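You operate a simulated robot arm through the tools that you are given. There is no shell and no other tool. Be economical: measure what you need, move in short steps, check, and stop when the job is done.

You run a simulated two-armed robot. Do the job below in one go: nothing can be reset, and whatever is moved stays where it is left.

TASK
Open the top drawer, put the sign on the shelf three of the supply rack away in the inside of the top drawer and shut the drawer again. Then take the drip cup on the top of the station four fixture plate and put it away on the air bench shelf. Keep to this order.

Only the result counts: the job must be done as asked and must still hold three seconds after the hand-in. Knocking over, shifting, dropping, spilling or breaking anything else fails it.

THE ROBOT
Two 7-joint arms with fingered hands on one trunk, on a base that drives. Base frame: it is fixed to the floor where the robot stands at the start and does not move with it; the origin is under the middle of the robot, x ahead of it, y to its left, z up. Readings come in m, degrees, newtons and seconds.
The left shoulder is at the start at [0.06, 0.152, 1.119], the right one opposite. With the tool pointing down near the work surface each hand reaches from about 0.44 to 0.82 m from the robot's upright axis, wherever it stands, measured 20 degrees to its own side. Places, roughly: air bench shelf [-2.5, -0.2, 0.4]; drip cup [-4, 4.75, 1]; inside of the top drawer [0.7, 0.1, 0.7]; sign [-7.25, 6.25, 1]; top drawer [0.7, 0.1, 0.7]. Payload 3.8 kg a hand.
The tool frame of a hand sits at the grasp point between the pads (the TCP): z along the fingers, y along the line on which they close. The tips reach 0.03 m beyond it. The gripper opens to 0.104 m. The gripper's body begins 0.035 m behind the TCP. The gripper is a hand of 5 fingers: y runs from the thumb to the fingers, the wrist lies at [-0.015, -0.104, -0.178] in the tool frame, and closing takes about 1.5 s.
Orientation is that of the tool frame in the base frame, as a unit quaternion [w, x, y, z]. With the fingers straight down and the wrist toward the robot, the tool's x, y and z point along [0, 1, 0], [1, 0, 0] and [0, 0, -1] of the base frame.

THE INTERFACE
- The arms move only by the tool servo_tool. It takes "left_commands", "right_commands" or both (then of equal length, played together; a hand with none holds still); each is a list that holds one entry, the list of rows, each a list of 7 numbers: the shift along the base's x, y, z in m, then the turn, a rotation vector about the base's x, y, z in degrees, then the finger opening in m, from 0 to 0.104. In form: [[[tx, ty, tz, rx, ry, rz, hand], ...]]. A call has 1 to 10 rows; each row is the pose to reach, as a shift and turn from the pose commanded when the call began. Each row takes 0.2 s and may step no farther than 0.05 m and 8.6 degrees from the row before; otherwise, or with a gripper value out of range, the whole call is refused. Where a pose cannot be reached the arm comes as near as it can. A force on the tool above 40 N (or 10 N above the force at the start of the call, whichever is more), or a blocked arm, ends the call early, and 0.2 s more pass. Each finger travels about 0.072 m/s and halts on what it meets, pressing with about 33 N; the grip force reading is that of the motor and also rises with nothing between the fingers. The clock runs only during rows and for 0.2 s after the last one: add rows that repeat a pose to give the fingers time. It gives the time, the measured TCP pose, the force on the tool (base axes), the opening and the grip force at its end, in the units of the frame above (readings bear some noise), with the torque about the TCP (base axes, N m) and any sound that the robot's microphone picked up.
- Cameras (640 x 400 px; columns grow to the right, rows downward): "scene" is now at [0.16, -0.0145, 1.2666]; the picture's right is [-0.07, -1.00, 0.01], its down [-0.69, 0.04, -0.72] and it looks along [0.72, -0.06, -0.69] (base axes); focal length 260 px, centre (320, 200). "left" rides on the left gripper at [-0.08, -0.078, -0.141] in its tool frame; the picture's right is [-0.78, -0.30, 0.56], its down [0.54, -0.78, 0.33] and it looks along [0.33, 0.56, 0.76] (tool axes); focal length 247 px, centre (320, 200). "right" rides on the right gripper at [0.08, -0.078, -0.141] in its tool frame; the picture's right is [-0.78, 0.30, -0.56], its down [-0.54, -0.78, 0.33] and it looks along [-0.33, 0.56, 0.76] (tool axes); focal length 247 px, centre (320, 200). There is no depth. A picture from a camera that has moved, and an enlarged one, comes with that camera's place and axes in the base frame and with its lens. The place of the scene camera against the robot may be out by one fixed shift of up to 0.018 m in any direction.
- capture(camera): a new picture of that camera. It takes no simulated time.
- move_column(by): slides the trunk up (or, below 0, down) by that many m; the arms and the scene camera ride with it, the base frame stays. It gives what a move gives, with no picture.
- roll_base(legs): drives the robot by 1 to 6 legs, each [ahead, left, turn to the left] in m, m and degrees, along the robot's own axes; the way and the turn of a leg run together, so that a leg with both is an arc; at most 1.5 m and 180 degrees a leg. The arms and the cameras ride along, it lands a little off, and it stops where it bumps. It gives what a move gives.
- preshape(shape, hand): the hand has 5 fingers and takes this shape, open, in about a second: jaw (thumb against the fingers, like two jaws); tri (thumb and two fingers); tip (a fingertip pinch); poke (one finger out to press); point (the index stretched); flat (the hand flat); cup (the hand cupped); fist (a fist). The gripper value then closes the fingers along that shape, each until it touches; the sizes above hold for jaw. It gives what a move gives, with no picture.
- turn_head(pan, tilt): turns the head with the scene camera to pan (to the left, within 80 degrees either way) and tilt (down, from -29 to 69), counted from straight ahead of the robot. It gives what a move gives.
- zoom(camera, box): a new picture of the part [left, top, right, bottom] of that camera's present view, enlarged. It takes no simulated time.
- sign_off(): hands the job in; it is judged then, once.

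Work in short steps. Places have to be worked out from the pictures, the camera data and where the tool is seen: move nearer, look again, correct. Check each grasp and each placing, and mend what went wrong. You have 165 turns and 130 pictures in all, those below and enlarged ones among them. Open the grippers and draw the arms clear of the work before you hand the job in, unless the task says otherwise.

The tools are called after "Call:" by a JSON object that holds its "op" and its "data". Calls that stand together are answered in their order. servo_tool: Moves the arms, as the interface text tells. Its arguments: {"type":"object","properties":{"left_commands":{"type":"array","items":{"type":"array","items":{"type":"array","items":{"type":"number"}}}},"right_commands":{"type":"array","items":{"type":"array","items":{"type":"array","items":{"type":"number"}}}}},"required":[]} The other tools are called the same way: move_column (by) slides the trunk up or down; preshape (shape, hand) gives the hand a shape; roll_base (legs) drives the base; turn_head (pan, tilt) turns the head that bears the scene camera; capture (camera) takes a picture; zoom (camera, box) takes an enlarged picture of a part of a camera's view; sign_off () hands the job in.

At the start:

```text
time_s: 0.0
left_ee_pos: [0.5121, 0.1576, 1.03]
left_orientation: [0.0, 0.708, 0.707, 0.0]
left_contact_force: [-0.9, -0.2, 0.3]
left_wrist_torque: [0.0, 0.02, 0.01]
left_gripper_width: 0.1035
left_finger_force: 0.1
left_shape: jaw
right_ee_pos: [0.456, -0.1954, 1.0389]
right_orientation: [0.001, 0.707, 0.707, 0.0]
right_contact_force: [-1.3, 0.3, 1.2]
right_wrist_torque: [-0.01, 0.02, -0.04]
right_gripper_width: 0.1037
right_finger_force: 0.1
right_shape: jaw
trunk travel left (down, up): [-0.2, 0.256]
robot x, y, heading: [-0.0008, 0.0035, -0.2]
head pan, tilt: [-4.3, 33.9]
```

scene: 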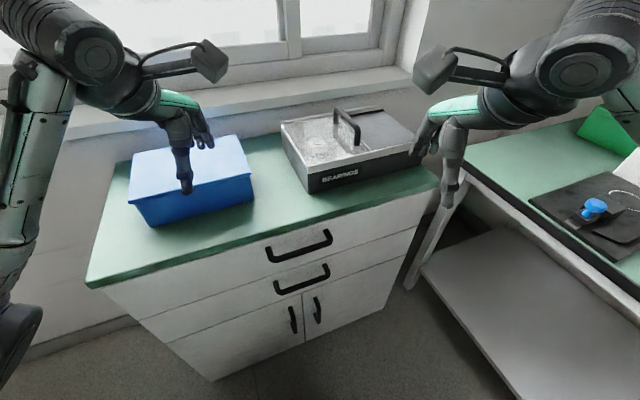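
right: 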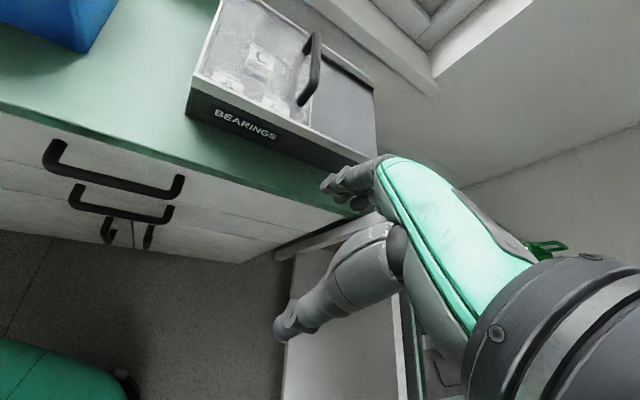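
left: 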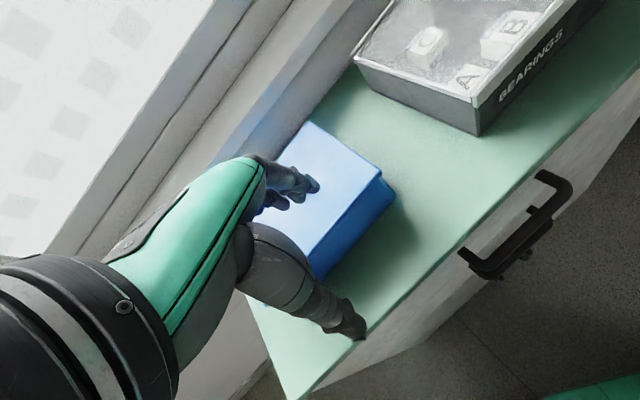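

I'll start with a close look at the top drawer's handle and the counter edge, to get the cabinet's pose.

Call:
{"op": "zoom", "data": {"camera": "scene", "box": [220, 170, 460, 320]}}

Call:
{"op": "zoom", "data": {"camera": "left", "box": [420, 120, 640, 320]}}

```text
2.67 times, centred on (340, 245) of scene
camera zoom: at [0.16, -0.0145, 1.2666], right [-0.07, -1.0, 0.01], down [-0.69, 0.04, -0.72], along [0.72, -0.06, -0.69], focal length 693 px, centre (267, 80)
```

zoom: 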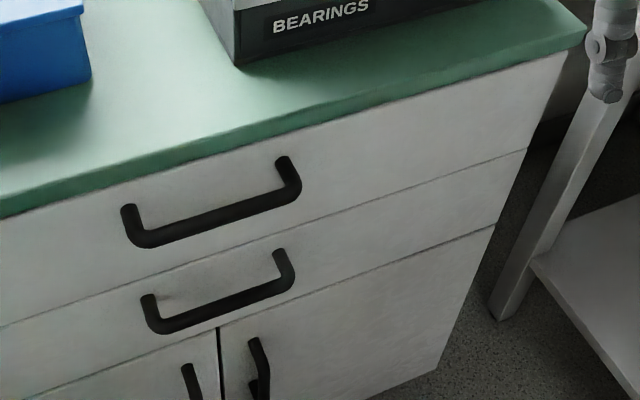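

```text
2.00 times, centred on (530, 220) of left
camera zoom: at [0.4345, 0.0768, 1.1708], right [-0.3, -0.78, -0.56], down [-0.78, 0.54, -0.33], along [0.56, 0.33, -0.76], focal length 494 px, centre (-100, 160)
```

zoom: 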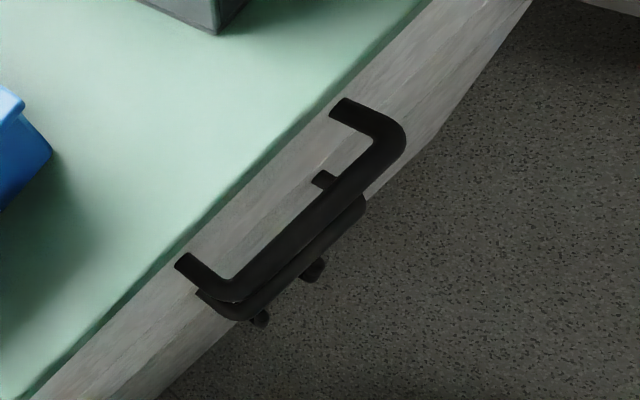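

Triangulating gives a handle bar centred near (0.503, -0.002, 0.78), about 0.13 m long, with a cabinet yaw of about 16.5°. I'll back off a little and turn to face the drawer squarely.

Call:
{"op": "roll_base", "data": {"legs": [[-0.15, 0, 0], [0, 0, 16.5]]}}

Call:
{"op": "capture", "data": {"camera": "scene"}}

Call:
{"op": "capture", "data": {"camera": "right"}}

```text
time_s: 2.3
left_ee_pos: [0.298, 0.2956, 1.0308]
left_orientation: [0.0, 0.597, 0.802, 0.0]
left_contact_force: [-0.4, 0.1, -0.1]
left_wrist_torque: [0.01, 0.01, 0.0]
left_gripper_width: 0.1035
left_finger_force: 0.1
left_shape: jaw
right_ee_pos: [0.3418, -0.0572, 1.0391]
right_orientation: [0.0, 0.598, 0.801, -0.001]
right_contact_force: [-0.4, -0.1, 0.0]
right_wrist_torque: [0.0, 0.01, 0.02]
right_gripper_width: 0.1035
right_finger_force: 0.1
right_shape: jaw
trunk travel left (down, up): [-0.2, 0.256]
robot x, y, heading: [-0.1514, -0.0009, 16.6]
head pan, tilt: [-4.3, 33.9]
```

```text
124 pictures are left
camera scene: at [0.005, 0.0321, 1.2665], right [0.21, -0.98, 0.01], down [-0.67, -0.16, -0.72], along [0.71, 0.14, -0.69], focal length 260 px, centre (320, 200)
```

scene: 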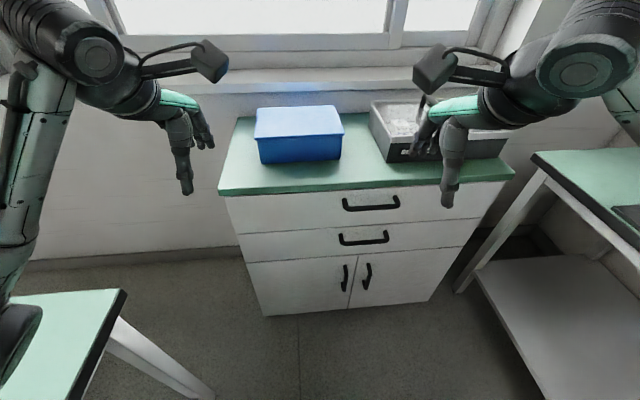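

```text
123 pictures are left
camera right: at [0.2464, -0.0044, 1.1801], right [0.51, -0.66, 0.56], down [-0.59, -0.73, -0.33], along [0.63, -0.16, -0.76], focal length 247 px, centre (320, 200)
```

right: 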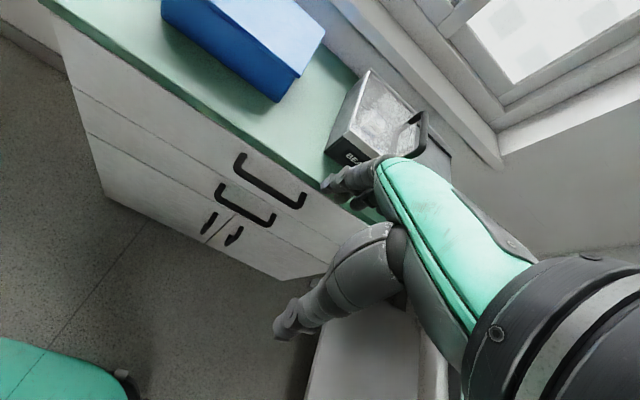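

The cabinet yaw is about 17° and the right hand is lined up with the handle. I'll turn the right hand so its fingers point forward while lowering it, and stop short of the handle.

Call:
{"op": "servo_tool", "data": {"right_commands": [[[0.003, 0.001, -0.02, 2.4, -8.0, 0, 0.1], [0.006, 0.002, -0.05, 4.8, -16, 0, 0.09], [0.01, 0.004, -0.08, 7.2, -23.9, 0, 0.08], [0.015, 0.006, -0.11, 9.7, -31.9, 0, 0.07], [0.02, 0.008, -0.14, 12.2, -39.8, 0, 0.06], [0.025, 0.009, -0.17, 14.6, -47.8, 0, 0.06], [0.03, 0.01, -0.2, 17.0, -55.8, 0, 0.06], [0.035, 0.012, -0.23, 19.5, -63.7, 0, 0.06], [0.04, 0.014, -0.25, 21.9, -71.7, 0, 0.06], [0.04, 0.014, -0.25, 21.9, -71.7, 0, 0.06]]]}}

Call:
{"op": "capture", "data": {"camera": "scene"}}

Call:
{"op": "capture", "data": {"camera": "right"}}

```text
time_s: 4.5
left_ee_pos: [0.2958, 0.2963, 1.0309]
left_orientation: [0.0, 0.599, 0.801, 0.0]
left_contact_force: [0.0, 0.0, -0.6]
left_wrist_torque: [0.03, 0.0, 0.0]
left_gripper_width: 0.1036
left_finger_force: 0.0
left_shape: jaw
right_ee_pos: [0.3823, -0.0446, 0.7895]
right_orientation: [0.36, 0.475, 0.636, 0.491]
right_contact_force: [0.8, 0.0, 0.7]
right_wrist_torque: [0.02, 0.0, -0.02]
right_gripper_width: 0.0601
right_finger_force: 0.2
right_shape: jaw
right hand out of reach, approached as far as the arm can: row 3
trunk travel left (down, up): [-0.2, 0.256]
robot x, y, heading: [-0.1508, -0.0043, 16.4]
head pan, tilt: [-4.3, 33.9]
```

```text
122 pictures are left
camera scene: at [0.004, 0.032, 1.2667], right [0.21, -0.98, 0.01], down [-0.67, -0.16, -0.72], along [0.71, 0.14, -0.69], focal length 260 px, centre (320, 200)
```

scene: 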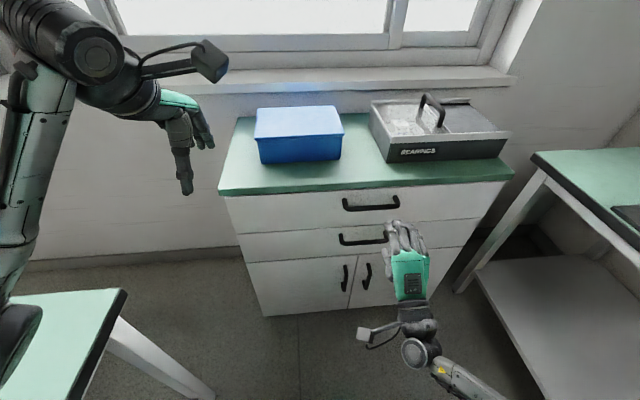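

```text
121 pictures are left
camera right: at [0.2095, -0.0134, 0.7508], right [-0.21, -0.88, 0.42], down [0.27, -0.47, -0.84], along [0.94, -0.07, 0.34], focal length 247 px, centre (320, 200)
```

right: 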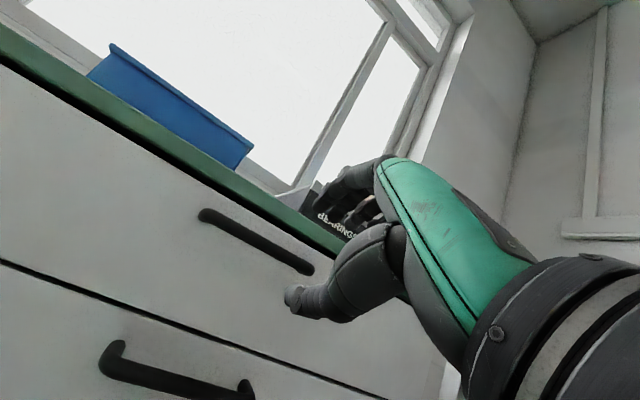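

The hand is in a good pose, and from both views the bar centre is near (0.506, 0.001, 0.777). I'll advance most of the way and check.

Call:
{"op": "servo_tool", "data": {"right_commands": [[[0.02, 0.01, -0.005, 0, 0, 0, 0.06], [0.045, 0.02, -0.01, 0, 0, 0, 0.06], [0.07, 0.029, -0.01, 0, 0, 0, 0.06], [0.07, 0.029, -0.01, 0, 0, 0, 0.06]]]}}

Call:
{"op": "zoom", "data": {"camera": "scene", "box": [300, 150, 500, 275]}}

Call:
{"op": "capture", "data": {"camera": "right"}}

```text
time_s: 5.5
left_ee_pos: [0.2958, 0.2969, 1.0297]
left_orientation: [0.0, 0.598, 0.802, -0.001]
left_contact_force: [-0.3, -0.9, 0.7]
left_wrist_torque: [0.03, 0.04, 0.01]
left_gripper_width: 0.1037
left_finger_force: 0.1
left_shape: jaw
right_ee_pos: [0.4531, -0.016, 0.7792]
right_orientation: [0.361, 0.476, 0.635, 0.49]
right_contact_force: [0.3, 0.4, -1.4]
right_wrist_torque: [0.0, 0.01, 0.01]
right_gripper_width: 0.0603
right_finger_force: 0.0
right_shape: jaw
trunk travel left (down, up): [-0.2, 0.256]
robot x, y, heading: [-0.1481, -0.0021, 16.4]
head pan, tilt: [-4.3, 33.9]
```

```text
3.20 times, centred on (400, 212) of scene
camera zoom: at [0.0044, 0.0319, 1.2666], right [0.21, -0.98, 0.01], down [-0.67, -0.16, -0.72], along [0.71, 0.14, -0.69], focal length 831 px, centre (64, 160)
```

zoom: 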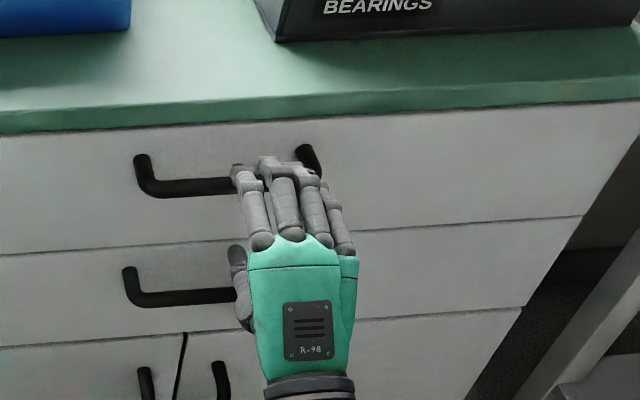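

```text
119 pictures are left
camera right: at [0.2799, 0.0159, 0.7414], right [-0.22, -0.88, 0.42], down [0.27, -0.47, -0.84], along [0.94, -0.07, 0.34], focal length 247 px, centre (320, 200)
```

right: 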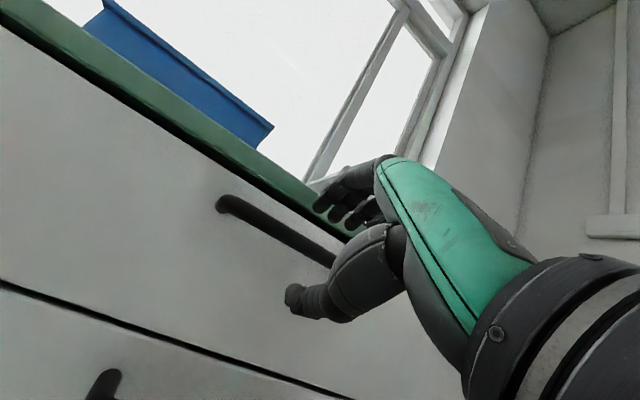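

The fingers are above the bar and the thumb below, but the hand is about 2 cm right of the handle's centre. I'll shift left, go in, and close.

Call:
{"op": "servo_tool", "data": {"right_commands": [[[-0.006, 0.021, 0, 0, 0, 0, 0.06], [0.017, 0.028, 0, 0, 0, 0, 0.06], [0.0385, 0.0347, 0, 0, 0, 0, 0.06], [0.0385, 0.0347, 0, 0, 0, 0, 0.05], [0.0385, 0.0347, 0, 0, 0, 0, 0.03], [0.0385, 0.0347, 0, 0, 0, 0, 0.01], [0.0385, 0.0347, 0, 0, 0, 0, 0.0], [0.0385, 0.0347, 0, 0, 0, 0, 0.0], [0.0385, 0.0347, 0, 0, 0, 0, 0.0]]]}}

Call:
{"op": "zoom", "data": {"camera": "scene", "box": [300, 150, 500, 275]}}

Call:
{"op": "capture", "data": {"camera": "right"}}

```text
time_s: 7.5
left_ee_pos: [0.2962, 0.2972, 1.0306]
left_orientation: [0.0, 0.598, 0.801, -0.002]
left_contact_force: [0.2, -0.7, -0.1]
left_wrist_torque: [-0.01, 0.0, 0.03]
left_gripper_width: 0.1037
left_finger_force: 0.0
left_shape: jaw
right_ee_pos: [0.4913, 0.0208, 0.7783]
right_orientation: [0.36, 0.475, 0.637, 0.489]
right_contact_force: [2.6, 2.1, -3.8]
right_wrist_torque: [-0.18, -0.1, 0.03]
right_gripper_width: 0.0006
right_finger_force: 33.1
right_shape: jaw
trunk travel left (down, up): [-0.2, 0.256]
robot x, y, heading: [-0.1522, 0.0002, 16.3]
head pan, tilt: [-4.3, 33.9]
```

```text
3.20 times, centred on (400, 212) of scene
camera zoom: at [0.0058, 0.0325, 1.2664], right [0.21, -0.98, 0.01], down [-0.67, -0.16, -0.72], along [0.71, 0.14, -0.69], focal length 831 px, centre (64, 160)
```

zoom: 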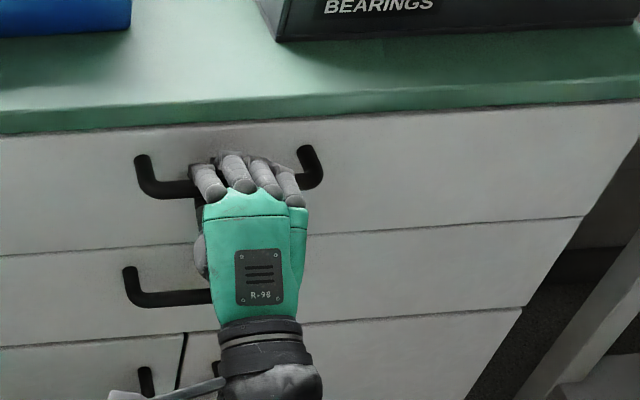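

```text
117 pictures are left
camera right: at [0.3189, 0.0507, 0.7408], right [-0.21, -0.88, 0.43], down [0.27, -0.47, -0.84], along [0.94, -0.07, 0.33], focal length 247 px, centre (320, 200)
```

right: 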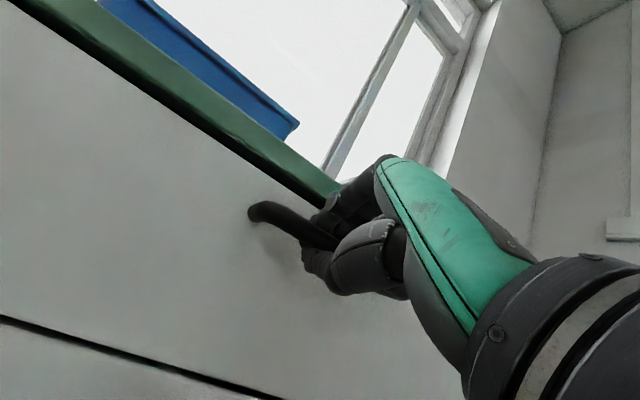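

The fingers seem curled around the bar. I'll pull by driving back 0.10 m along the drawer's axis and see whether it follows.

Call:
{"op": "roll_base", "data": {"legs": [[-0.1, 0, 0]]}}

Call:
{"op": "capture", "data": {"camera": "scene"}}

```text
time_s: 8.7
left_ee_pos: [0.2015, 0.2678, 1.0294]
left_orientation: [-0.001, 0.598, 0.801, 0.0]
left_contact_force: [0.1, 1.1, -0.1]
left_wrist_torque: [0.02, -0.06, 0.0]
left_gripper_width: 0.1038
left_finger_force: 0.0
left_shape: jaw
right_ee_pos: [0.3967, -0.0107, 0.7782]
right_orientation: [0.359, 0.475, 0.637, 0.49]
right_contact_force: [2.8, -5.5, -10.5]
right_wrist_torque: [-0.11, -0.01, 0.02]
right_gripper_width: 0.0014
right_finger_force: 33.1
right_shape: jaw
trunk travel left (down, up): [-0.2, 0.256]
robot x, y, heading: [-0.2492, -0.0306, 16.7]
head pan, tilt: [-4.3, 33.9]
```

```text
116 pictures are left
camera scene: at [-0.0899, 0.003, 1.2664], right [0.21, -0.98, 0.01], down [-0.68, -0.16, -0.72], along [0.71, 0.14, -0.69], focal length 260 px, centre (320, 200)
```

scene: 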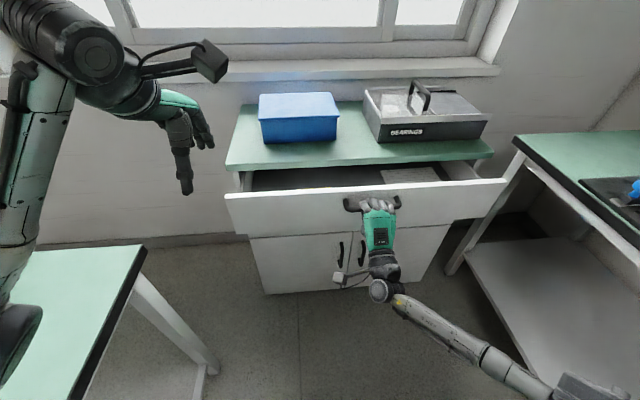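

The drawer is opening. I'll pull another 0.2 m.

Call:
{"op": "roll_base", "data": {"legs": [[-0.2, 0, 0]]}}

Call:
{"op": "capture", "data": {"camera": "scene"}}

```text
time_s: 10.2
left_ee_pos: [0.0361, 0.2191, 1.0293]
left_orientation: [-0.001, 0.599, 0.801, 0.0]
left_contact_force: [0.7, -0.2, -0.3]
left_wrist_torque: [-0.02, -0.03, 0.0]
left_gripper_width: 0.104
left_finger_force: 0.0
left_shape: jaw
right_ee_pos: [0.2359, -0.061, 0.7773]
right_orientation: [0.358, 0.478, 0.639, 0.485]
right_contact_force: [9.6, 0.1, -3.2]
right_wrist_torque: [-0.13, -0.02, 0.15]
right_gripper_width: 0.0011
right_finger_force: 33.0
right_shape: jaw
trunk travel left (down, up): [-0.2, 0.256]
robot x, y, heading: [-0.4136, -0.0773, 16.6]
head pan, tilt: [-4.3, 33.9]
stopped in leg 1: the force on the tool passed its limit at 89 N (the readings are from after the stop); the commanded pose is now the measured one
```

```text
115 pictures are left
camera scene: at [-0.2541, -0.0452, 1.2662], right [0.21, -0.98, 0.01], down [-0.68, -0.16, -0.72], along [0.71, 0.14, -0.69], focal length 260 px, centre (320, 200)
```

scene: 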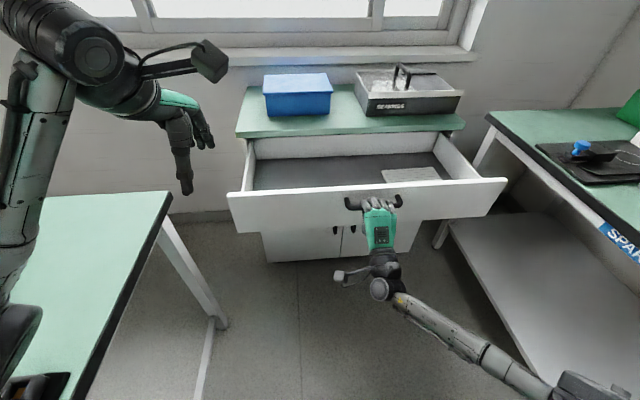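

The drawer is fully open, by about 0.27 m. I'll release the handle and retreat the hand straight back.

Call:
{"op": "servo_tool", "data": {"right_commands": [[[0, 0, 0, 0, 0, 0, 0.02], [0, 0, 0, 0, 0, 0, 0.04], [0, 0, 0, 0, 0, 0, 0.06], [0, 0, 0, 0, 0, 0, 0.07], [0, 0, 0, 0, 0, 0, 0.07], [-0.03, -0.009, 0, 0, 0, 0, 0.07], [-0.07, -0.021, 0, 0, 0, 0, 0.07], [-0.1, -0.03, 0, 0, 0, 0, 0.07]]]}}

Call:
{"op": "capture", "data": {"camera": "scene"}}

```text
time_s: 12.0
left_ee_pos: [0.0337, 0.218, 1.0305]
left_orientation: [0.0, 0.599, 0.801, 0.0]
left_contact_force: [-0.5, -0.1, 0.8]
left_wrist_torque: [-0.02, -0.03, 0.01]
left_gripper_width: 0.1038
left_finger_force: 0.1
left_shape: jaw
right_ee_pos: [0.1334, -0.0894, 0.7774]
right_orientation: [0.359, 0.478, 0.639, 0.485]
right_contact_force: [-0.7, 0.1, -0.3]
right_wrist_torque: [0.03, 0.01, -0.01]
right_gripper_width: 0.0696
right_finger_force: 0.0
right_shape: jaw
trunk travel left (down, up): [-0.2, 0.256]
robot x, y, heading: [-0.4128, -0.0792, 16.6]
head pan, tilt: [-4.3, 33.9]
```

```text
114 pictures are left
camera scene: at [-0.2575, -0.0463, 1.2666], right [0.21, -0.98, 0.01], down [-0.67, -0.16, -0.72], along [0.71, 0.14, -0.69], focal length 260 px, centre (320, 200)
```

scene: 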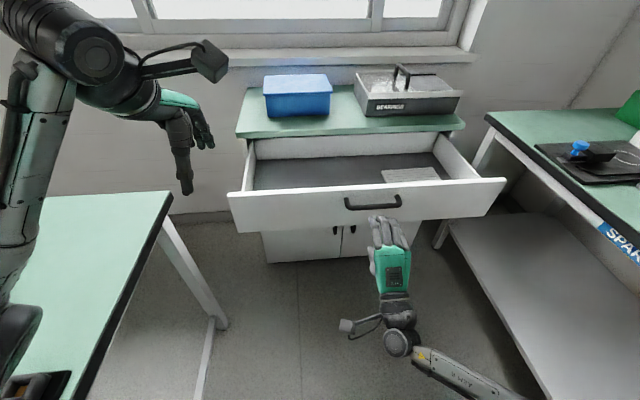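

The handle is free and the drawer stays open. I'll bring the right hand back to a compact carry pose, then look round for the route.

Call:
{"op": "servo_tool", "data": {"right_commands": [[[-0.01, -0.003, 0.03, -2.4, 8.0, 0, 0.07], [-0.02, -0.006, 0.06, -4.8, 16, 0, 0.08], [-0.03, -0.009, 0.09, -7.2, 23.9, 0, 0.09], [-0.04, -0.012, 0.12, -9.7, 31.9, 0, 0.1], [-0.05, -0.015, 0.15, -12.2, 39.8, 0, 0.1], [-0.06, -0.018, 0.18, -14.6, 47.8, 0, 0.1], [-0.06, -0.018, 0.21, -17.0, 55.8, 0, 0.1], [-0.06, -0.018, 0.24, -19.5, 63.7, 0, 0.1], [-0.06, -0.018, 0.26, -21.9, 71.7, 0, 0.1], [-0.06, -0.018, 0.26, -21.9, 71.7, 0, 0.1]]]}}

Call:
{"op": "turn_head", "data": {"pan": 80, "tilt": 15}}

Call:
{"op": "capture", "data": {"camera": "scene"}}

Call:
{"op": "turn_head", "data": {"pan": -80, "tilt": 15}}

Call:
{"op": "capture", "data": {"camera": "scene"}}

```text
time_s: 14.2
left_ee_pos: [0.0342, 0.219, 1.0302]
left_orientation: [0.0, 0.599, 0.801, 0.0]
left_contact_force: [0.0, 0.4, 0.2]
left_wrist_torque: [0.0, 0.02, 0.02]
left_gripper_width: 0.1038
left_finger_force: 0.0
left_shape: jaw
right_ee_pos: [0.0726, -0.1084, 1.0358]
right_orientation: [-0.003, 0.598, 0.801, -0.007]
right_contact_force: [-0.3, 0.3, 0.0]
right_wrist_torque: [0.0, -0.07, -0.02]
right_gripper_width: 0.1001
right_finger_force: 0.0
right_shape: jaw
right hand out of reach, approached as far as the arm can: row 5, 6
trunk travel left (down, up): [-0.2, 0.256]
robot x, y, heading: [-0.4112, -0.0776, 16.4]
head pan, tilt: [-4.3, 33.9]
```

```text
time_s: 15.8
left_ee_pos: [0.0343, 0.2183, 1.0315]
left_orientation: [0.0, 0.599, 0.801, -0.001]
left_contact_force: [-0.3, 0.4, -0.5]
left_wrist_torque: [0.02, 0.01, 0.0]
left_gripper_width: 0.1041
left_finger_force: 0.1
left_shape: jaw
right_ee_pos: [0.0731, -0.1079, 1.0368]
right_orientation: [-0.003, 0.598, 0.801, -0.006]
right_contact_force: [0.5, -0.4, 0.3]
right_wrist_torque: [0.03, 0.0, -0.02]
right_gripper_width: 0.1001
right_finger_force: 0.0
right_shape: jaw
trunk travel left (down, up): [-0.2, 0.256]
robot x, y, heading: [-0.4089, -0.0786, 16.3]
head pan, tilt: [80.0, 15.0]
```

```text
113 pictures are left
camera scene: at [-0.3482, 0.0298, 1.3088], right [0.98, 0.11, -0.17], down [-0.13, -0.3, -0.94], along [-0.15, 0.95, -0.28], focal length 260 px, centre (320, 200)
```

scene: 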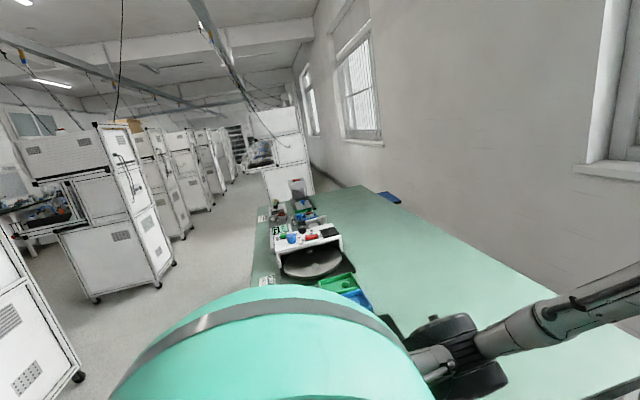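

```text
time_s: 18.2
left_ee_pos: [0.0341, 0.217, 1.0313]
left_orientation: [0.0, 0.599, 0.801, 0.001]
left_contact_force: [-0.4, -0.7, 0.4]
left_wrist_torque: [-0.01, 0.01, -0.04]
left_gripper_width: 0.1039
left_finger_force: 0.0
left_shape: jaw
right_ee_pos: [0.0742, -0.1072, 1.0383]
right_orientation: [-0.003, 0.597, 0.802, -0.006]
right_contact_force: [-1.2, -0.5, 0.0]
right_wrist_torque: [0.0, -0.02, 0.01]
right_gripper_width: 0.0999
right_finger_force: 0.0
right_shape: jaw
trunk travel left (down, up): [-0.2, 0.256]
robot x, y, heading: [-0.4105, -0.0753, 16.4]
head pan, tilt: [-80.0, 15.0]
```

```text
112 pictures are left
camera scene: at [-0.2961, -0.1466, 1.3088], right [-0.88, -0.44, 0.17], down [-0.27, 0.18, -0.94], along [0.39, -0.88, -0.28], focal length 260 px, centre (320, 200)
```

scene: 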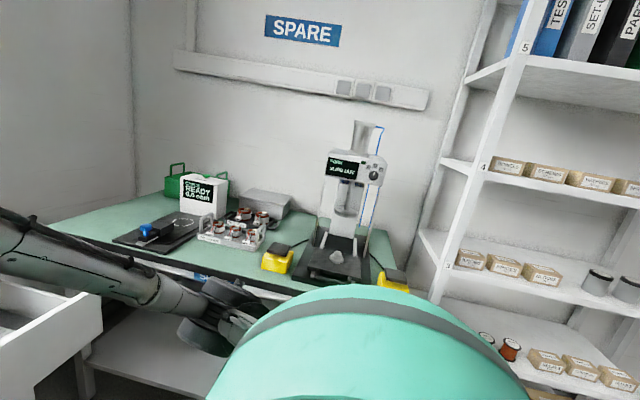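

The room is skewed by the same 17°. In room axes (u along the drawer normal, v to its left) the aisle runs along v between u≈-0.5 (table) and u≈-1.9 (machines). I'll back straight out 0.6 m, turn left, and look down the aisle.

Call:
{"op": "roll_base", "data": {"legs": [[-0.65, 0, 0], [0, 0, 60]]}}

Call:
{"op": "turn_head", "data": {"pan": 0, "tilt": 20}}

Call:
{"op": "capture", "data": {"camera": "scene"}}

Call:
{"op": "turn_head", "data": {"pan": 70, "tilt": 20}}

Call:
{"op": "capture", "data": {"camera": "scene"}}

```text
time_s: 24.5
left_ee_pos: [-1.0731, 0.2704, 1.0309]
left_orientation: [0.0, 0.118, 0.993, 0.001]
left_contact_force: [0.5, -0.4, 0.9]
left_wrist_torque: [-0.02, 0.01, 0.03]
left_gripper_width: 0.1038
left_finger_force: 0.0
left_shape: jaw
right_ee_pos: [-0.7719, 0.1407, 1.0363]
right_orientation: [0.001, 0.116, 0.993, -0.006]
right_contact_force: [-0.7, 1.3, -0.8]
right_wrist_torque: [0.01, 0.0, -0.03]
right_gripper_width: 0.1
right_finger_force: 0.2
right_shape: jaw
trunk travel left (down, up): [-0.2, 0.256]
robot x, y, heading: [-1.0416, -0.2622, 76.4]
head pan, tilt: [-80.0, 15.0]
```

```text
time_s: 26.0
left_ee_pos: [-1.0727, 0.27, 1.0291]
left_orientation: [0.0, 0.118, 0.993, 0.0]
left_contact_force: [0.5, 0.2, 0.3]
left_wrist_torque: [0.02, -0.04, -0.05]
left_gripper_width: 0.1037
left_finger_force: 0.0
left_shape: jaw
right_ee_pos: [-0.771, 0.1407, 1.0372]
right_orientation: [0.001, 0.116, 0.993, -0.006]
right_contact_force: [-0.6, 0.2, -0.3]
right_wrist_torque: [-0.02, -0.05, -0.01]
right_gripper_width: 0.1001
right_finger_force: 0.0
right_shape: jaw
trunk travel left (down, up): [-0.2, 0.256]
robot x, y, heading: [-1.0386, -0.2637, 76.7]
head pan, tilt: [0.0, 20.0]
```

```text
111 pictures are left
camera scene: at [-1.0024, -0.106, 1.2876], right [0.97, -0.23, 0.0], down [-0.12, -0.48, -0.87], along [0.2, 0.84, -0.5], focal length 260 px, centre (320, 200)
```

scene: 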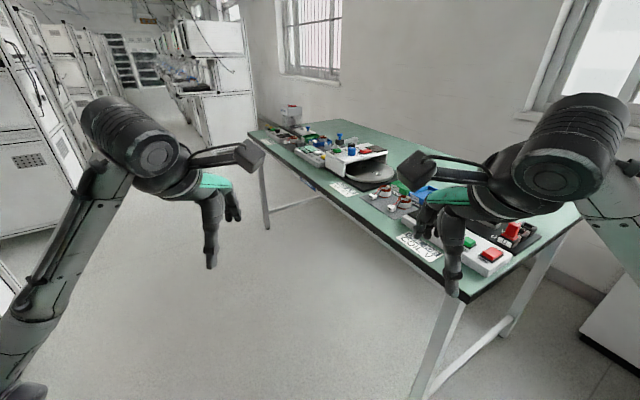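

```text
time_s: 27.4
left_ee_pos: [-1.0717, 0.2692, 1.0312]
left_orientation: [0.0, 0.119, 0.993, 0.0]
left_contact_force: [-0.6, -0.7, -0.4]
left_wrist_torque: [0.04, 0.03, 0.02]
left_gripper_width: 0.1037
left_finger_force: 0.0
left_shape: jaw
right_ee_pos: [-0.7712, 0.1398, 1.0359]
right_orientation: [0.001, 0.116, 0.993, -0.007]
right_contact_force: [-0.3, 0.4, -0.2]
right_wrist_torque: [-0.02, -0.04, 0.02]
right_gripper_width: 0.0997
right_finger_force: 0.1
right_shape: jaw
trunk travel left (down, up): [-0.2, 0.256]
robot x, y, heading: [-1.0393, -0.2661, 76.4]
head pan, tilt: [70.0, 20.0]
```

```text
110 pictures are left
camera scene: at [-1.1016, -0.1443, 1.2981], right [0.55, 0.82, -0.16], down [0.25, -0.34, -0.91], along [-0.8, 0.46, -0.39], focal length 260 px, centre (320, 200)
```

scene: 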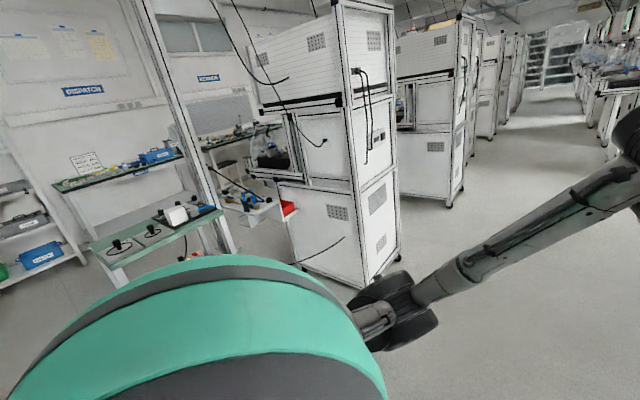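

The aisle is clear, with the table and right row at u≈-0.53 and the left machines at u≈-1.9. I'll turn to heading 107° and drive 3 m along it.

Call:
{"op": "roll_base", "data": {"legs": [[0, 0, 30.5], [1.5, 0.1, 0], [1.5, 0, 0]]}}

Call:
{"op": "turn_head", "data": {"pan": 0, "tilt": 12}}

Call:
{"op": "capture", "data": {"camera": "scene"}}

Call:
{"op": "turn_head", "data": {"pan": 60, "tilt": 15}}

Call:
{"op": "capture", "data": {"camera": "scene"}}

```text
refused: leg 2 is longer than a leg can be; nothing moved
```

```text
time_s: 28.8
left_ee_pos: [-1.0734, 0.2703, 1.0317]
left_orientation: [0.001, 0.119, 0.993, 0.0]
left_contact_force: [0.3, -0.4, -0.4]
left_wrist_torque: [0.03, 0.02, 0.01]
left_gripper_width: 0.1038
left_finger_force: 0.1
left_shape: jaw
right_ee_pos: [-0.7704, 0.1412, 1.0365]
right_orientation: [0.001, 0.115, 0.993, -0.006]
right_contact_force: [0.4, 0.1, -0.2]
right_wrist_torque: [-0.01, -0.02, 0.01]
right_gripper_width: 0.0998
right_finger_force: 0.1
right_shape: jaw
trunk travel left (down, up): [-0.2, 0.256]
robot x, y, heading: [-1.0384, -0.2673, 76.7]
head pan, tilt: [0.0, 12.0]
```

```text
109 pictures are left
camera scene: at [-1.0019, -0.1037, 1.3004], right [0.97, -0.23, 0.0], down [-0.09, -0.36, -0.93], along [0.22, 0.9, -0.37], focal length 260 px, centre (320, 200)
```

scene: 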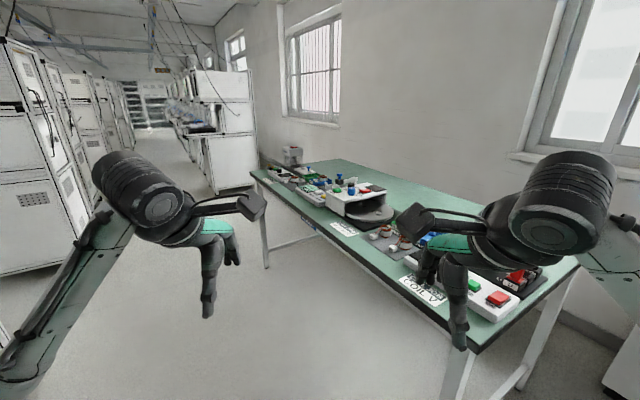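

```text
time_s: 30.1
left_ee_pos: [-1.073, 0.2692, 1.0303]
left_orientation: [-0.001, 0.119, 0.993, -0.001]
left_contact_force: [0.5, -0.3, -0.5]
left_wrist_torque: [-0.01, -0.01, -0.01]
left_gripper_width: 0.1036
left_finger_force: 0.1
left_shape: jaw
right_ee_pos: [-0.7699, 0.1402, 1.0371]
right_orientation: [0.001, 0.116, 0.993, -0.006]
right_contact_force: [-0.3, 0.7, 0.4]
right_wrist_torque: [0.0, -0.01, 0.01]
right_gripper_width: 0.0999
right_finger_force: 0.1
right_shape: jaw
trunk travel left (down, up): [-0.2, 0.256]
robot x, y, heading: [-1.0382, -0.2606, 76.5]
head pan, tilt: [60.0, 15.0]
```

```text
108 pictures are left
camera scene: at [-1.0914, -0.1302, 1.3036], right [0.69, 0.71, -0.15], down [0.15, -0.34, -0.93], along [-0.71, 0.61, -0.34], focal length 260 px, centre (320, 200)
```

scene: 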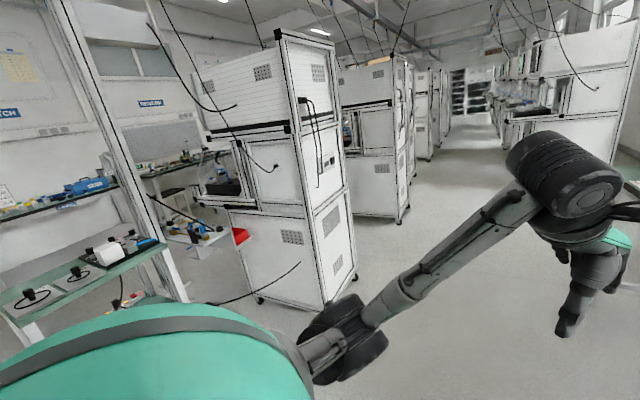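

Call:
{"op": "roll_base", "data": {"legs": [[0, 0, 30.5], [1.48, 0.1, 0], [1.5, 0, 0]]}}

Call:
{"op": "turn_head", "data": {"pan": 0, "tilt": 12}}

Call:
{"op": "capture", "data": {"camera": "scene"}}

Call:
{"op": "turn_head", "data": {"pan": 60, "tilt": 15}}

Call:
{"op": "capture", "data": {"camera": "scene"}}

```text
time_s: 46.0
left_ee_pos: [-2.3169, 2.9969, 1.0312]
left_orientation: [0.0, -0.151, 0.989, 0.0]
left_contact_force: [-0.1, -0.8, -0.5]
left_wrist_torque: [0.01, 0.01, -0.02]
left_gripper_width: 0.1037
left_finger_force: 0.0
left_shape: jaw
right_ee_pos: [-1.9917, 3.0395, 1.0378]
right_orientation: [0.003, -0.151, 0.988, -0.006]
right_contact_force: [0.1, 0.3, 0.6]
right_wrist_torque: [-0.04, 0.02, -0.02]
right_gripper_width: 0.1001
right_finger_force: 0.1
right_shape: jaw
trunk travel left (down, up): [-0.2, 0.256]
robot x, y, heading: [-2.016, 2.5524, 107.2]
head pan, tilt: [60.0, 15.0]
```

```text
time_s: 47.3
left_ee_pos: [-2.3175, 2.9962, 1.0305]
left_orientation: [0.0, -0.151, 0.989, 0.0]
left_contact_force: [-0.3, 1.0, -0.1]
left_wrist_torque: [0.01, -0.01, 0.0]
left_gripper_width: 0.1037
left_finger_force: 0.0
left_shape: jaw
right_ee_pos: [-1.991, 3.0404, 1.0367]
right_orientation: [0.003, -0.152, 0.988, -0.006]
right_contact_force: [-0.4, 0.0, -0.1]
right_wrist_torque: [0.03, -0.02, 0.0]
right_gripper_width: 0.1
right_finger_force: 0.1
right_shape: jaw
trunk travel left (down, up): [-0.2, 0.256]
robot x, y, heading: [-2.013, 2.5504, 107.3]
head pan, tilt: [0.0, 12.0]
```

```text
107 pictures are left
camera scene: at [-2.0688, 2.7124, 1.3004], right [0.95, 0.3, 0.0], down [0.11, -0.36, -0.93], along [-0.28, 0.89, -0.37], focal length 260 px, centre (320, 200)
```

scene: 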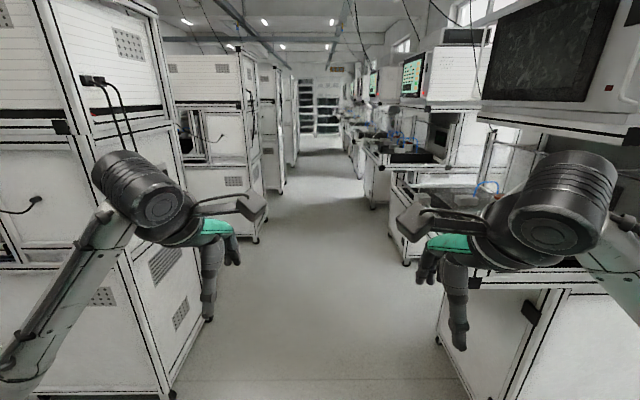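

```text
time_s: 48.6
left_ee_pos: [-2.3161, 2.9954, 1.0302]
left_orientation: [-0.001, -0.15, 0.989, 0.001]
left_contact_force: [0.2, -0.2, 0.3]
left_wrist_torque: [0.0, -0.06, 0.01]
left_gripper_width: 0.1039
left_finger_force: 0.0
left_shape: jaw
right_ee_pos: [-1.9923, 3.0399, 1.0376]
right_orientation: [0.002, -0.153, 0.988, -0.005]
right_contact_force: [0.4, -0.1, -0.3]
right_wrist_torque: [0.0, -0.03, 0.03]
right_gripper_width: 0.0998
right_finger_force: 0.1
right_shape: jaw
trunk travel left (down, up): [-0.2, 0.256]
robot x, y, heading: [-2.0112, 2.5537, 107.4]
head pan, tilt: [60.0, 15.0]
```

```text
106 pictures are left
camera scene: at [-2.132, 2.6438, 1.3036], right [0.22, 0.96, -0.15], down [0.3, -0.21, -0.93], along [-0.93, 0.16, -0.34], focal length 260 px, centre (320, 200)
```

scene: 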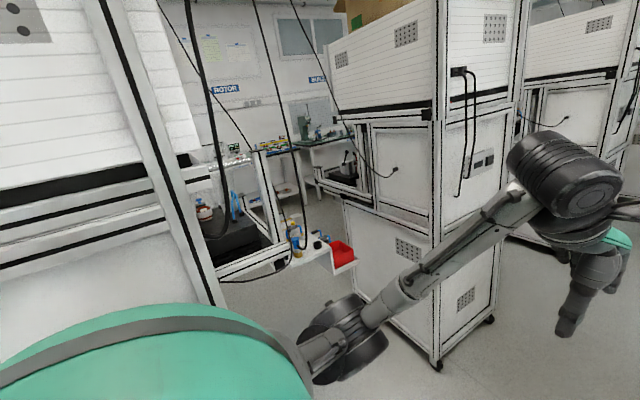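

The left-row stations open toward a rear aisle (u≈-3.5), so I'll go on along this aisle to the far end and look for a way round to the supply rack.

Call:
{"op": "roll_base", "data": {"legs": [[1.5, 0, 0], [1.5, 0, 0], [1.0, 0, 0]]}}

Call:
{"op": "capture", "data": {"camera": "scene"}}

Call:
{"op": "turn_head", "data": {"pan": 10, "tilt": 12}}

Call:
{"op": "capture", "data": {"camera": "scene"}}

```text
time_s: 51.8
left_ee_pos: [-2.4478, 3.408, 1.034]
left_orientation: [0.003, -0.145, 0.989, 0.004]
left_contact_force: [-0.5, -0.6, -0.1]
left_wrist_torque: [-0.04, -0.01, 0.02]
left_gripper_width: 0.1039
left_finger_force: 0.1
left_shape: jaw
right_ee_pos: [-2.1198, 3.448, 1.0316]
right_orientation: [0.01, -0.148, 0.989, -0.015]
right_contact_force: [0.0, -1.0, 0.4]
right_wrist_torque: [-0.01, 0.01, 0.01]
right_gripper_width: 0.1
right_finger_force: 0.0
right_shape: jaw
trunk travel left (down, up): [-0.2, 0.256]
robot x, y, heading: [-2.1468, 2.9684, 106.7]
head pan, tilt: [60.0, 15.0]
stopped in leg 1: the robot was blocked; the commanded pose is now the measured one
```

```text
105 pictures are left
camera scene: at [-2.267, 3.0515, 1.3044], right [0.23, 0.96, -0.14], down [0.3, -0.21, -0.93], along [-0.92, 0.17, -0.34], focal length 260 px, centre (320, 200)
```

scene: 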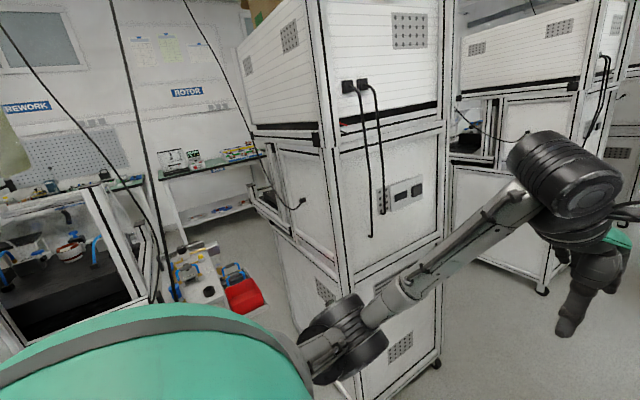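

```text
time_s: 53.0
left_ee_pos: [-2.4462, 3.408, 1.0338]
left_orientation: [0.002, -0.147, 0.989, 0.005]
left_contact_force: [0.2, -1.0, -0.1]
left_wrist_torque: [0.01, 0.03, -0.04]
left_gripper_width: 0.104
left_finger_force: 0.0
left_shape: jaw
right_ee_pos: [-2.1202, 3.4467, 1.0331]
right_orientation: [0.009, -0.148, 0.989, -0.015]
right_contact_force: [-0.2, 0.3, -0.4]
right_wrist_torque: [0.0, 0.0, 0.0]
right_gripper_width: 0.0999
right_finger_force: 0.1
right_shape: jaw
trunk travel left (down, up): [-0.2, 0.256]
robot x, y, heading: [-2.1447, 2.9701, 106.9]
head pan, tilt: [10.0, 12.0]
```

```text
104 pictures are left
camera scene: at [-2.2169, 3.1125, 1.3022], right [0.89, 0.45, -0.02], down [0.14, -0.33, -0.93], along [-0.43, 0.83, -0.36], focal length 260 px, centre (320, 200)
```

scene: 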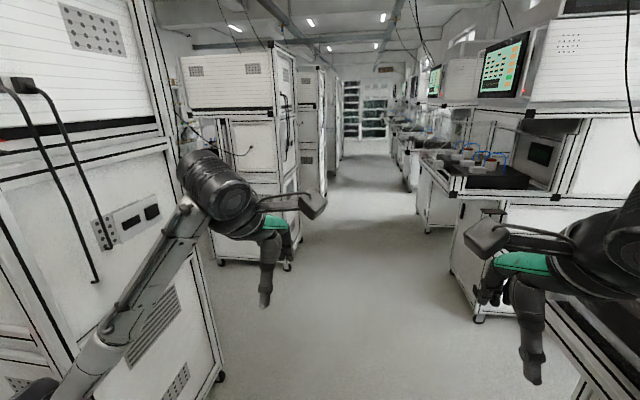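

Something blocked the drive at 0.43 m. I'll look down to the right and left to see what touches.

Call:
{"op": "turn_head", "data": {"pan": -70, "tilt": 40}}

Call:
{"op": "capture", "data": {"camera": "scene"}}

Call:
{"op": "turn_head", "data": {"pan": 70, "tilt": 40}}

Call:
{"op": "capture", "data": {"camera": "scene"}}

```text
time_s: 54.5
left_ee_pos: [-2.4487, 3.407, 1.0351]
left_orientation: [0.002, -0.146, 0.989, 0.005]
left_contact_force: [-0.3, 0.7, 0.0]
left_wrist_torque: [0.0, 0.02, -0.01]
left_gripper_width: 0.1038
left_finger_force: 0.0
left_shape: jaw
right_ee_pos: [-2.12, 3.4473, 1.0315]
right_orientation: [0.009, -0.148, 0.989, -0.014]
right_contact_force: [-0.2, -0.4, -0.7]
right_wrist_torque: [-0.01, 0.0, 0.0]
right_gripper_width: 0.1
right_finger_force: 0.1
right_shape: jaw
trunk travel left (down, up): [-0.2, 0.256]
robot x, y, heading: [-2.1457, 2.97, 107.0]
head pan, tilt: [-70.0, 40.0]
```

```text
103 pictures are left
camera scene: at [-2.1045, 3.0743, 1.269], right [0.6, -0.79, 0.15], down [-0.48, -0.5, -0.72], along [0.65, 0.36, -0.67], focal length 260 px, centre (320, 200)
```

scene: 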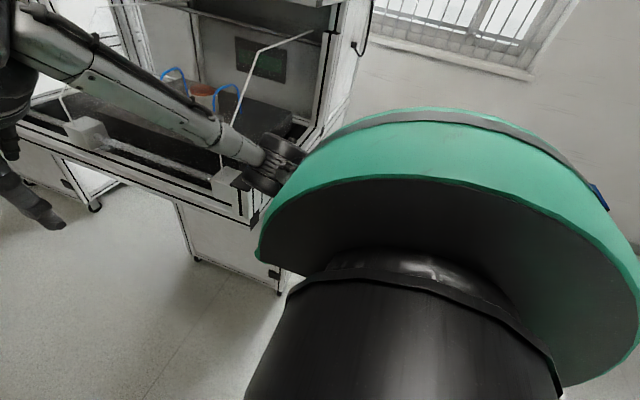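

```text
time_s: 56.7
left_ee_pos: [-2.448, 3.4072, 1.0349]
left_orientation: [0.002, -0.146, 0.989, 0.005]
left_contact_force: [-0.6, 0.3, 0.2]
left_wrist_torque: [-0.01, -0.01, 0.04]
left_gripper_width: 0.1035
left_finger_force: 0.1
left_shape: jaw
right_ee_pos: [-2.12, 3.4466, 1.0307]
right_orientation: [0.009, -0.147, 0.989, -0.014]
right_contact_force: [0.6, -0.2, -0.3]
right_wrist_torque: [0.0, -0.01, -0.03]
right_gripper_width: 0.0998
right_finger_force: 0.1
right_shape: jaw
trunk travel left (down, up): [-0.2, 0.256]
robot x, y, heading: [-2.1459, 2.972, 106.8]
head pan, tilt: [70.0, 40.0]
```

```text
102 pictures are left
camera scene: at [-2.2572, 3.0279, 1.2683], right [0.06, 0.99, -0.15], down [0.68, -0.15, -0.72], along [-0.73, -0.06, -0.68], focal length 260 px, centre (320, 200)
```

scene: 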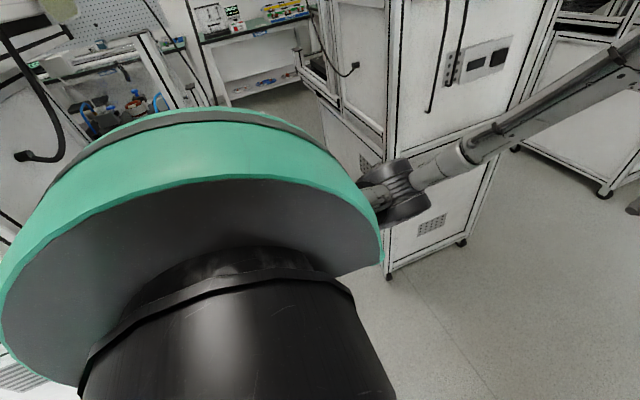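

The right elbow is against the corner of the right-hand station's desk, and there's slack on the left. I'll back up a little, shift left 0.1 m, and stretch the hands forward to draw the elbows in.

Call:
{"op": "roll_base", "data": {"legs": [[-0.08, 0, 0], [0, 0.1, 0]]}}

Call:
{"op": "servo_tool", "data": {"right_commands": [[[-0.01, 0.03, 0, 0, 0, 0, 0.1], [-0.02, 0.06, 0, 0, 0, 0, 0.1], [-0.03, 0.09, 0, 0, 0, 0, 0.1], [-0.04, 0.12, 0, 0, 0, 0, 0.1], [-0.055, 0.15, 0, 0, 0, 0, 0.1], [-0.06, 0.18, 0, 0, 0, 0, 0.1]]], "left_commands": [[[-0.005, 0.02, 0, 0, 0, 0, 0.1], [-0.01, 0.04, 0, 0, 0, 0, 0.1], [-0.015, 0.06, 0, 0, 0, 0, 0.1], [-0.02, 0.08, 0, 0, 0, 0, 0.1], [-0.03, 0.1, 0, 0, 0, 0, 0.1], [-0.035, 0.12, 0, 0, 0, 0, 0.1]]]}}

Call:
{"op": "turn_head", "data": {"pan": -60, "tilt": 35}}

Call:
{"op": "capture", "data": {"camera": "scene"}}

Call:
{"op": "turn_head", "data": {"pan": 60, "tilt": 35}}

Call:
{"op": "capture", "data": {"camera": "scene"}}

```text
time_s: 58.5
left_ee_pos: [-2.518, 3.3115, 1.0305]
left_orientation: [0.001, -0.146, 0.989, 0.0]
left_contact_force: [-0.1, 0.3, 0.8]
left_wrist_torque: [0.02, -0.02, 0.01]
left_gripper_width: 0.1039
left_finger_force: 0.0
left_shape: jaw
right_ee_pos: [-2.1901, 3.3499, 1.0275]
right_orientation: [0.007, -0.147, 0.989, -0.018]
right_contact_force: [-0.8, -0.3, -0.1]
right_wrist_torque: [0.05, -0.04, -0.03]
right_gripper_width: 0.1001
right_finger_force: 0.1
right_shape: jaw
trunk travel left (down, up): [-0.2, 0.256]
robot x, y, heading: [-2.2208, 2.8627, 106.4]
head pan, tilt: [70.0, 40.0]
```

```text
time_s: 59.9
left_ee_pos: [-2.5527, 3.4335, 1.0296]
left_orientation: [0.0, -0.145, 0.989, -0.001]
left_contact_force: [0.5, 0.8, 0.4]
left_wrist_torque: [-0.04, 0.02, -0.01]
left_gripper_width: 0.1005
left_finger_force: 0.1
left_shape: jaw
right_ee_pos: [-2.2512, 3.5324, 1.0261]
right_orientation: [0.008, -0.147, 0.989, -0.021]
right_contact_force: [0.1, 0.5, 0.0]
right_wrist_torque: [-0.04, -0.04, 0.0]
right_gripper_width: 0.0997
right_finger_force: 0.1
right_shape: jaw
trunk travel left (down, up): [-0.2, 0.256]
robot x, y, heading: [-2.2193, 2.8631, 106.7]
head pan, tilt: [70.0, 40.0]
```

```text
time_s: 62.0
left_ee_pos: [-2.552, 3.4332, 1.03]
left_orientation: [0.0, -0.146, 0.989, 0.0]
left_contact_force: [0.9, -0.4, 0.1]
left_wrist_torque: [0.01, -0.01, -0.02]
left_gripper_width: 0.1002
left_finger_force: 0.0
left_shape: jaw
right_ee_pos: [-2.2506, 3.5315, 1.0265]
right_orientation: [0.007, -0.147, 0.989, -0.019]
right_contact_force: [0.0, 0.3, 0.1]
right_wrist_torque: [-0.01, 0.0, -0.01]
right_gripper_width: 0.0998
right_finger_force: 0.0
right_shape: jaw
trunk travel left (down, up): [-0.2, 0.256]
robot x, y, heading: [-2.2185, 2.8646, 106.9]
head pan, tilt: [-60.0, 35.0]
```

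```text
101 pictures are left
camera scene: at [-2.1831, 2.9955, 1.2725], right [0.73, -0.67, 0.15], down [-0.35, -0.55, -0.76], along [0.59, 0.5, -0.64], focal length 260 px, centre (320, 200)
```

scene: 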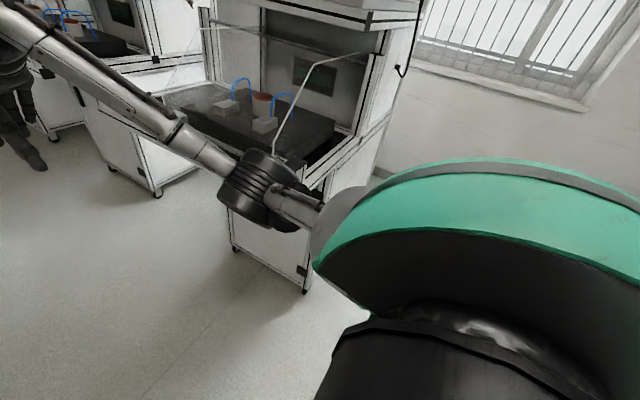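

```text
time_s: 64.0
left_ee_pos: [-2.5516, 3.4329, 1.0304]
left_orientation: [-0.001, -0.146, 0.989, 0.0]
left_contact_force: [0.5, -0.4, 0.0]
left_wrist_torque: [0.0, 0.0, -0.01]
left_gripper_width: 0.1004
left_finger_force: 0.0
left_shape: jaw
right_ee_pos: [-2.2505, 3.5293, 1.0273]
right_orientation: [0.008, -0.147, 0.989, -0.018]
right_contact_force: [-0.1, 0.1, 0.0]
right_wrist_torque: [0.0, 0.01, 0.01]
right_gripper_width: 0.1
right_finger_force: 0.0
right_shape: jaw
trunk travel left (down, up): [-0.2, 0.256]
robot x, y, heading: [-2.2203, 2.8659, 106.9]
head pan, tilt: [60.0, 35.0]
```

```text
100 pictures are left
camera scene: at [-2.329, 2.9513, 1.2725], right [0.23, 0.96, -0.15], down [0.6, -0.26, -0.76], along [-0.77, 0.09, -0.64], focal length 260 px, centre (320, 200)
```

scene: 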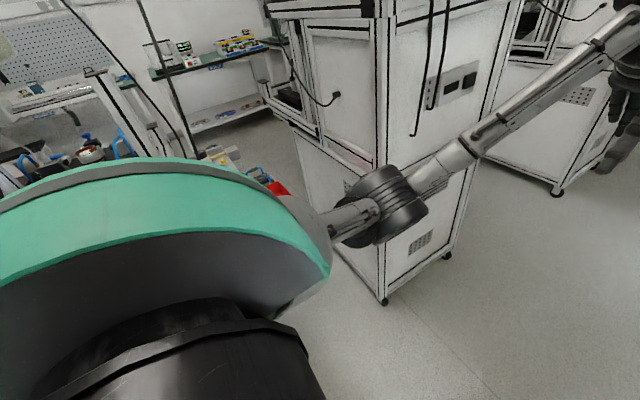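

The elbows are drawn in and the robot is roughly centred (u≈-1.28, walls at -1.89 and about -0.6). I'll drive on.

Call:
{"op": "roll_base", "data": {"legs": [[1.2, 0, 0]]}}

Call:
{"op": "turn_head", "data": {"pan": 5, "tilt": 12}}

Call:
{"op": "capture", "data": {"camera": "scene"}}

```text
time_s: 70.2
left_ee_pos: [-2.9112, 4.5908, 1.0297]
left_orientation: [0.0, -0.149, 0.989, 0.0]
left_contact_force: [-0.6, -0.4, 0.4]
left_wrist_torque: [0.01, 0.0, 0.02]
left_gripper_width: 0.1002
left_finger_force: 0.1
left_shape: jaw
right_ee_pos: [-2.6093, 4.6919, 1.0268]
right_orientation: [0.008, -0.151, 0.988, -0.019]
right_contact_force: [-0.5, -0.3, 0.1]
right_wrist_torque: [-0.01, 0.02, 0.0]
right_gripper_width: 0.0998
right_finger_force: 0.0
right_shape: jaw
trunk travel left (down, up): [-0.2, 0.256]
robot x, y, heading: [-2.5698, 4.0294, 107.1]
head pan, tilt: [60.0, 35.0]
```

```text
time_s: 71.4
left_ee_pos: [-2.9094, 4.5912, 1.0305]
left_orientation: [0.0, -0.148, 0.989, 0.0]
left_contact_force: [1.0, -1.0, -0.5]
left_wrist_torque: [0.01, -0.01, -0.02]
left_gripper_width: 0.1003
left_finger_force: 0.1
left_shape: jaw
right_ee_pos: [-2.6096, 4.6905, 1.0279]
right_orientation: [0.007, -0.15, 0.988, -0.019]
right_contact_force: [0.6, -0.4, 0.7]
right_wrist_torque: [0.0, -0.02, 0.04]
right_gripper_width: 0.0999
right_finger_force: 0.0
right_shape: jaw
trunk travel left (down, up): [-0.2, 0.256]
robot x, y, heading: [-2.5767, 4.0283, 107.1]
head pan, tilt: [5.0, 12.0]
```

```text
99 pictures are left
camera scene: at [-2.6355, 4.1829, 1.3004], right [0.93, 0.38, -0.02], down [0.13, -0.35, -0.93], along [-0.36, 0.86, -0.37], focal length 260 px, centre (320, 200)
```

scene: 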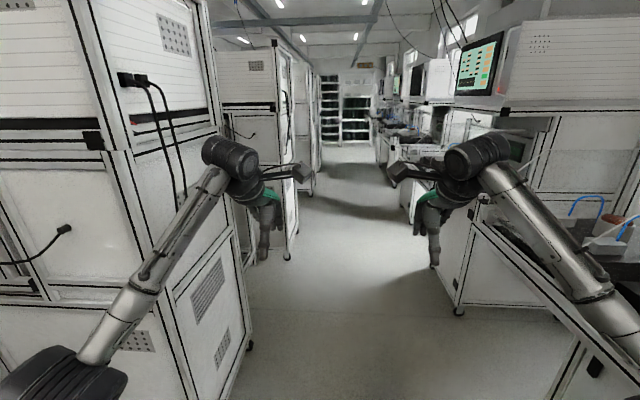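

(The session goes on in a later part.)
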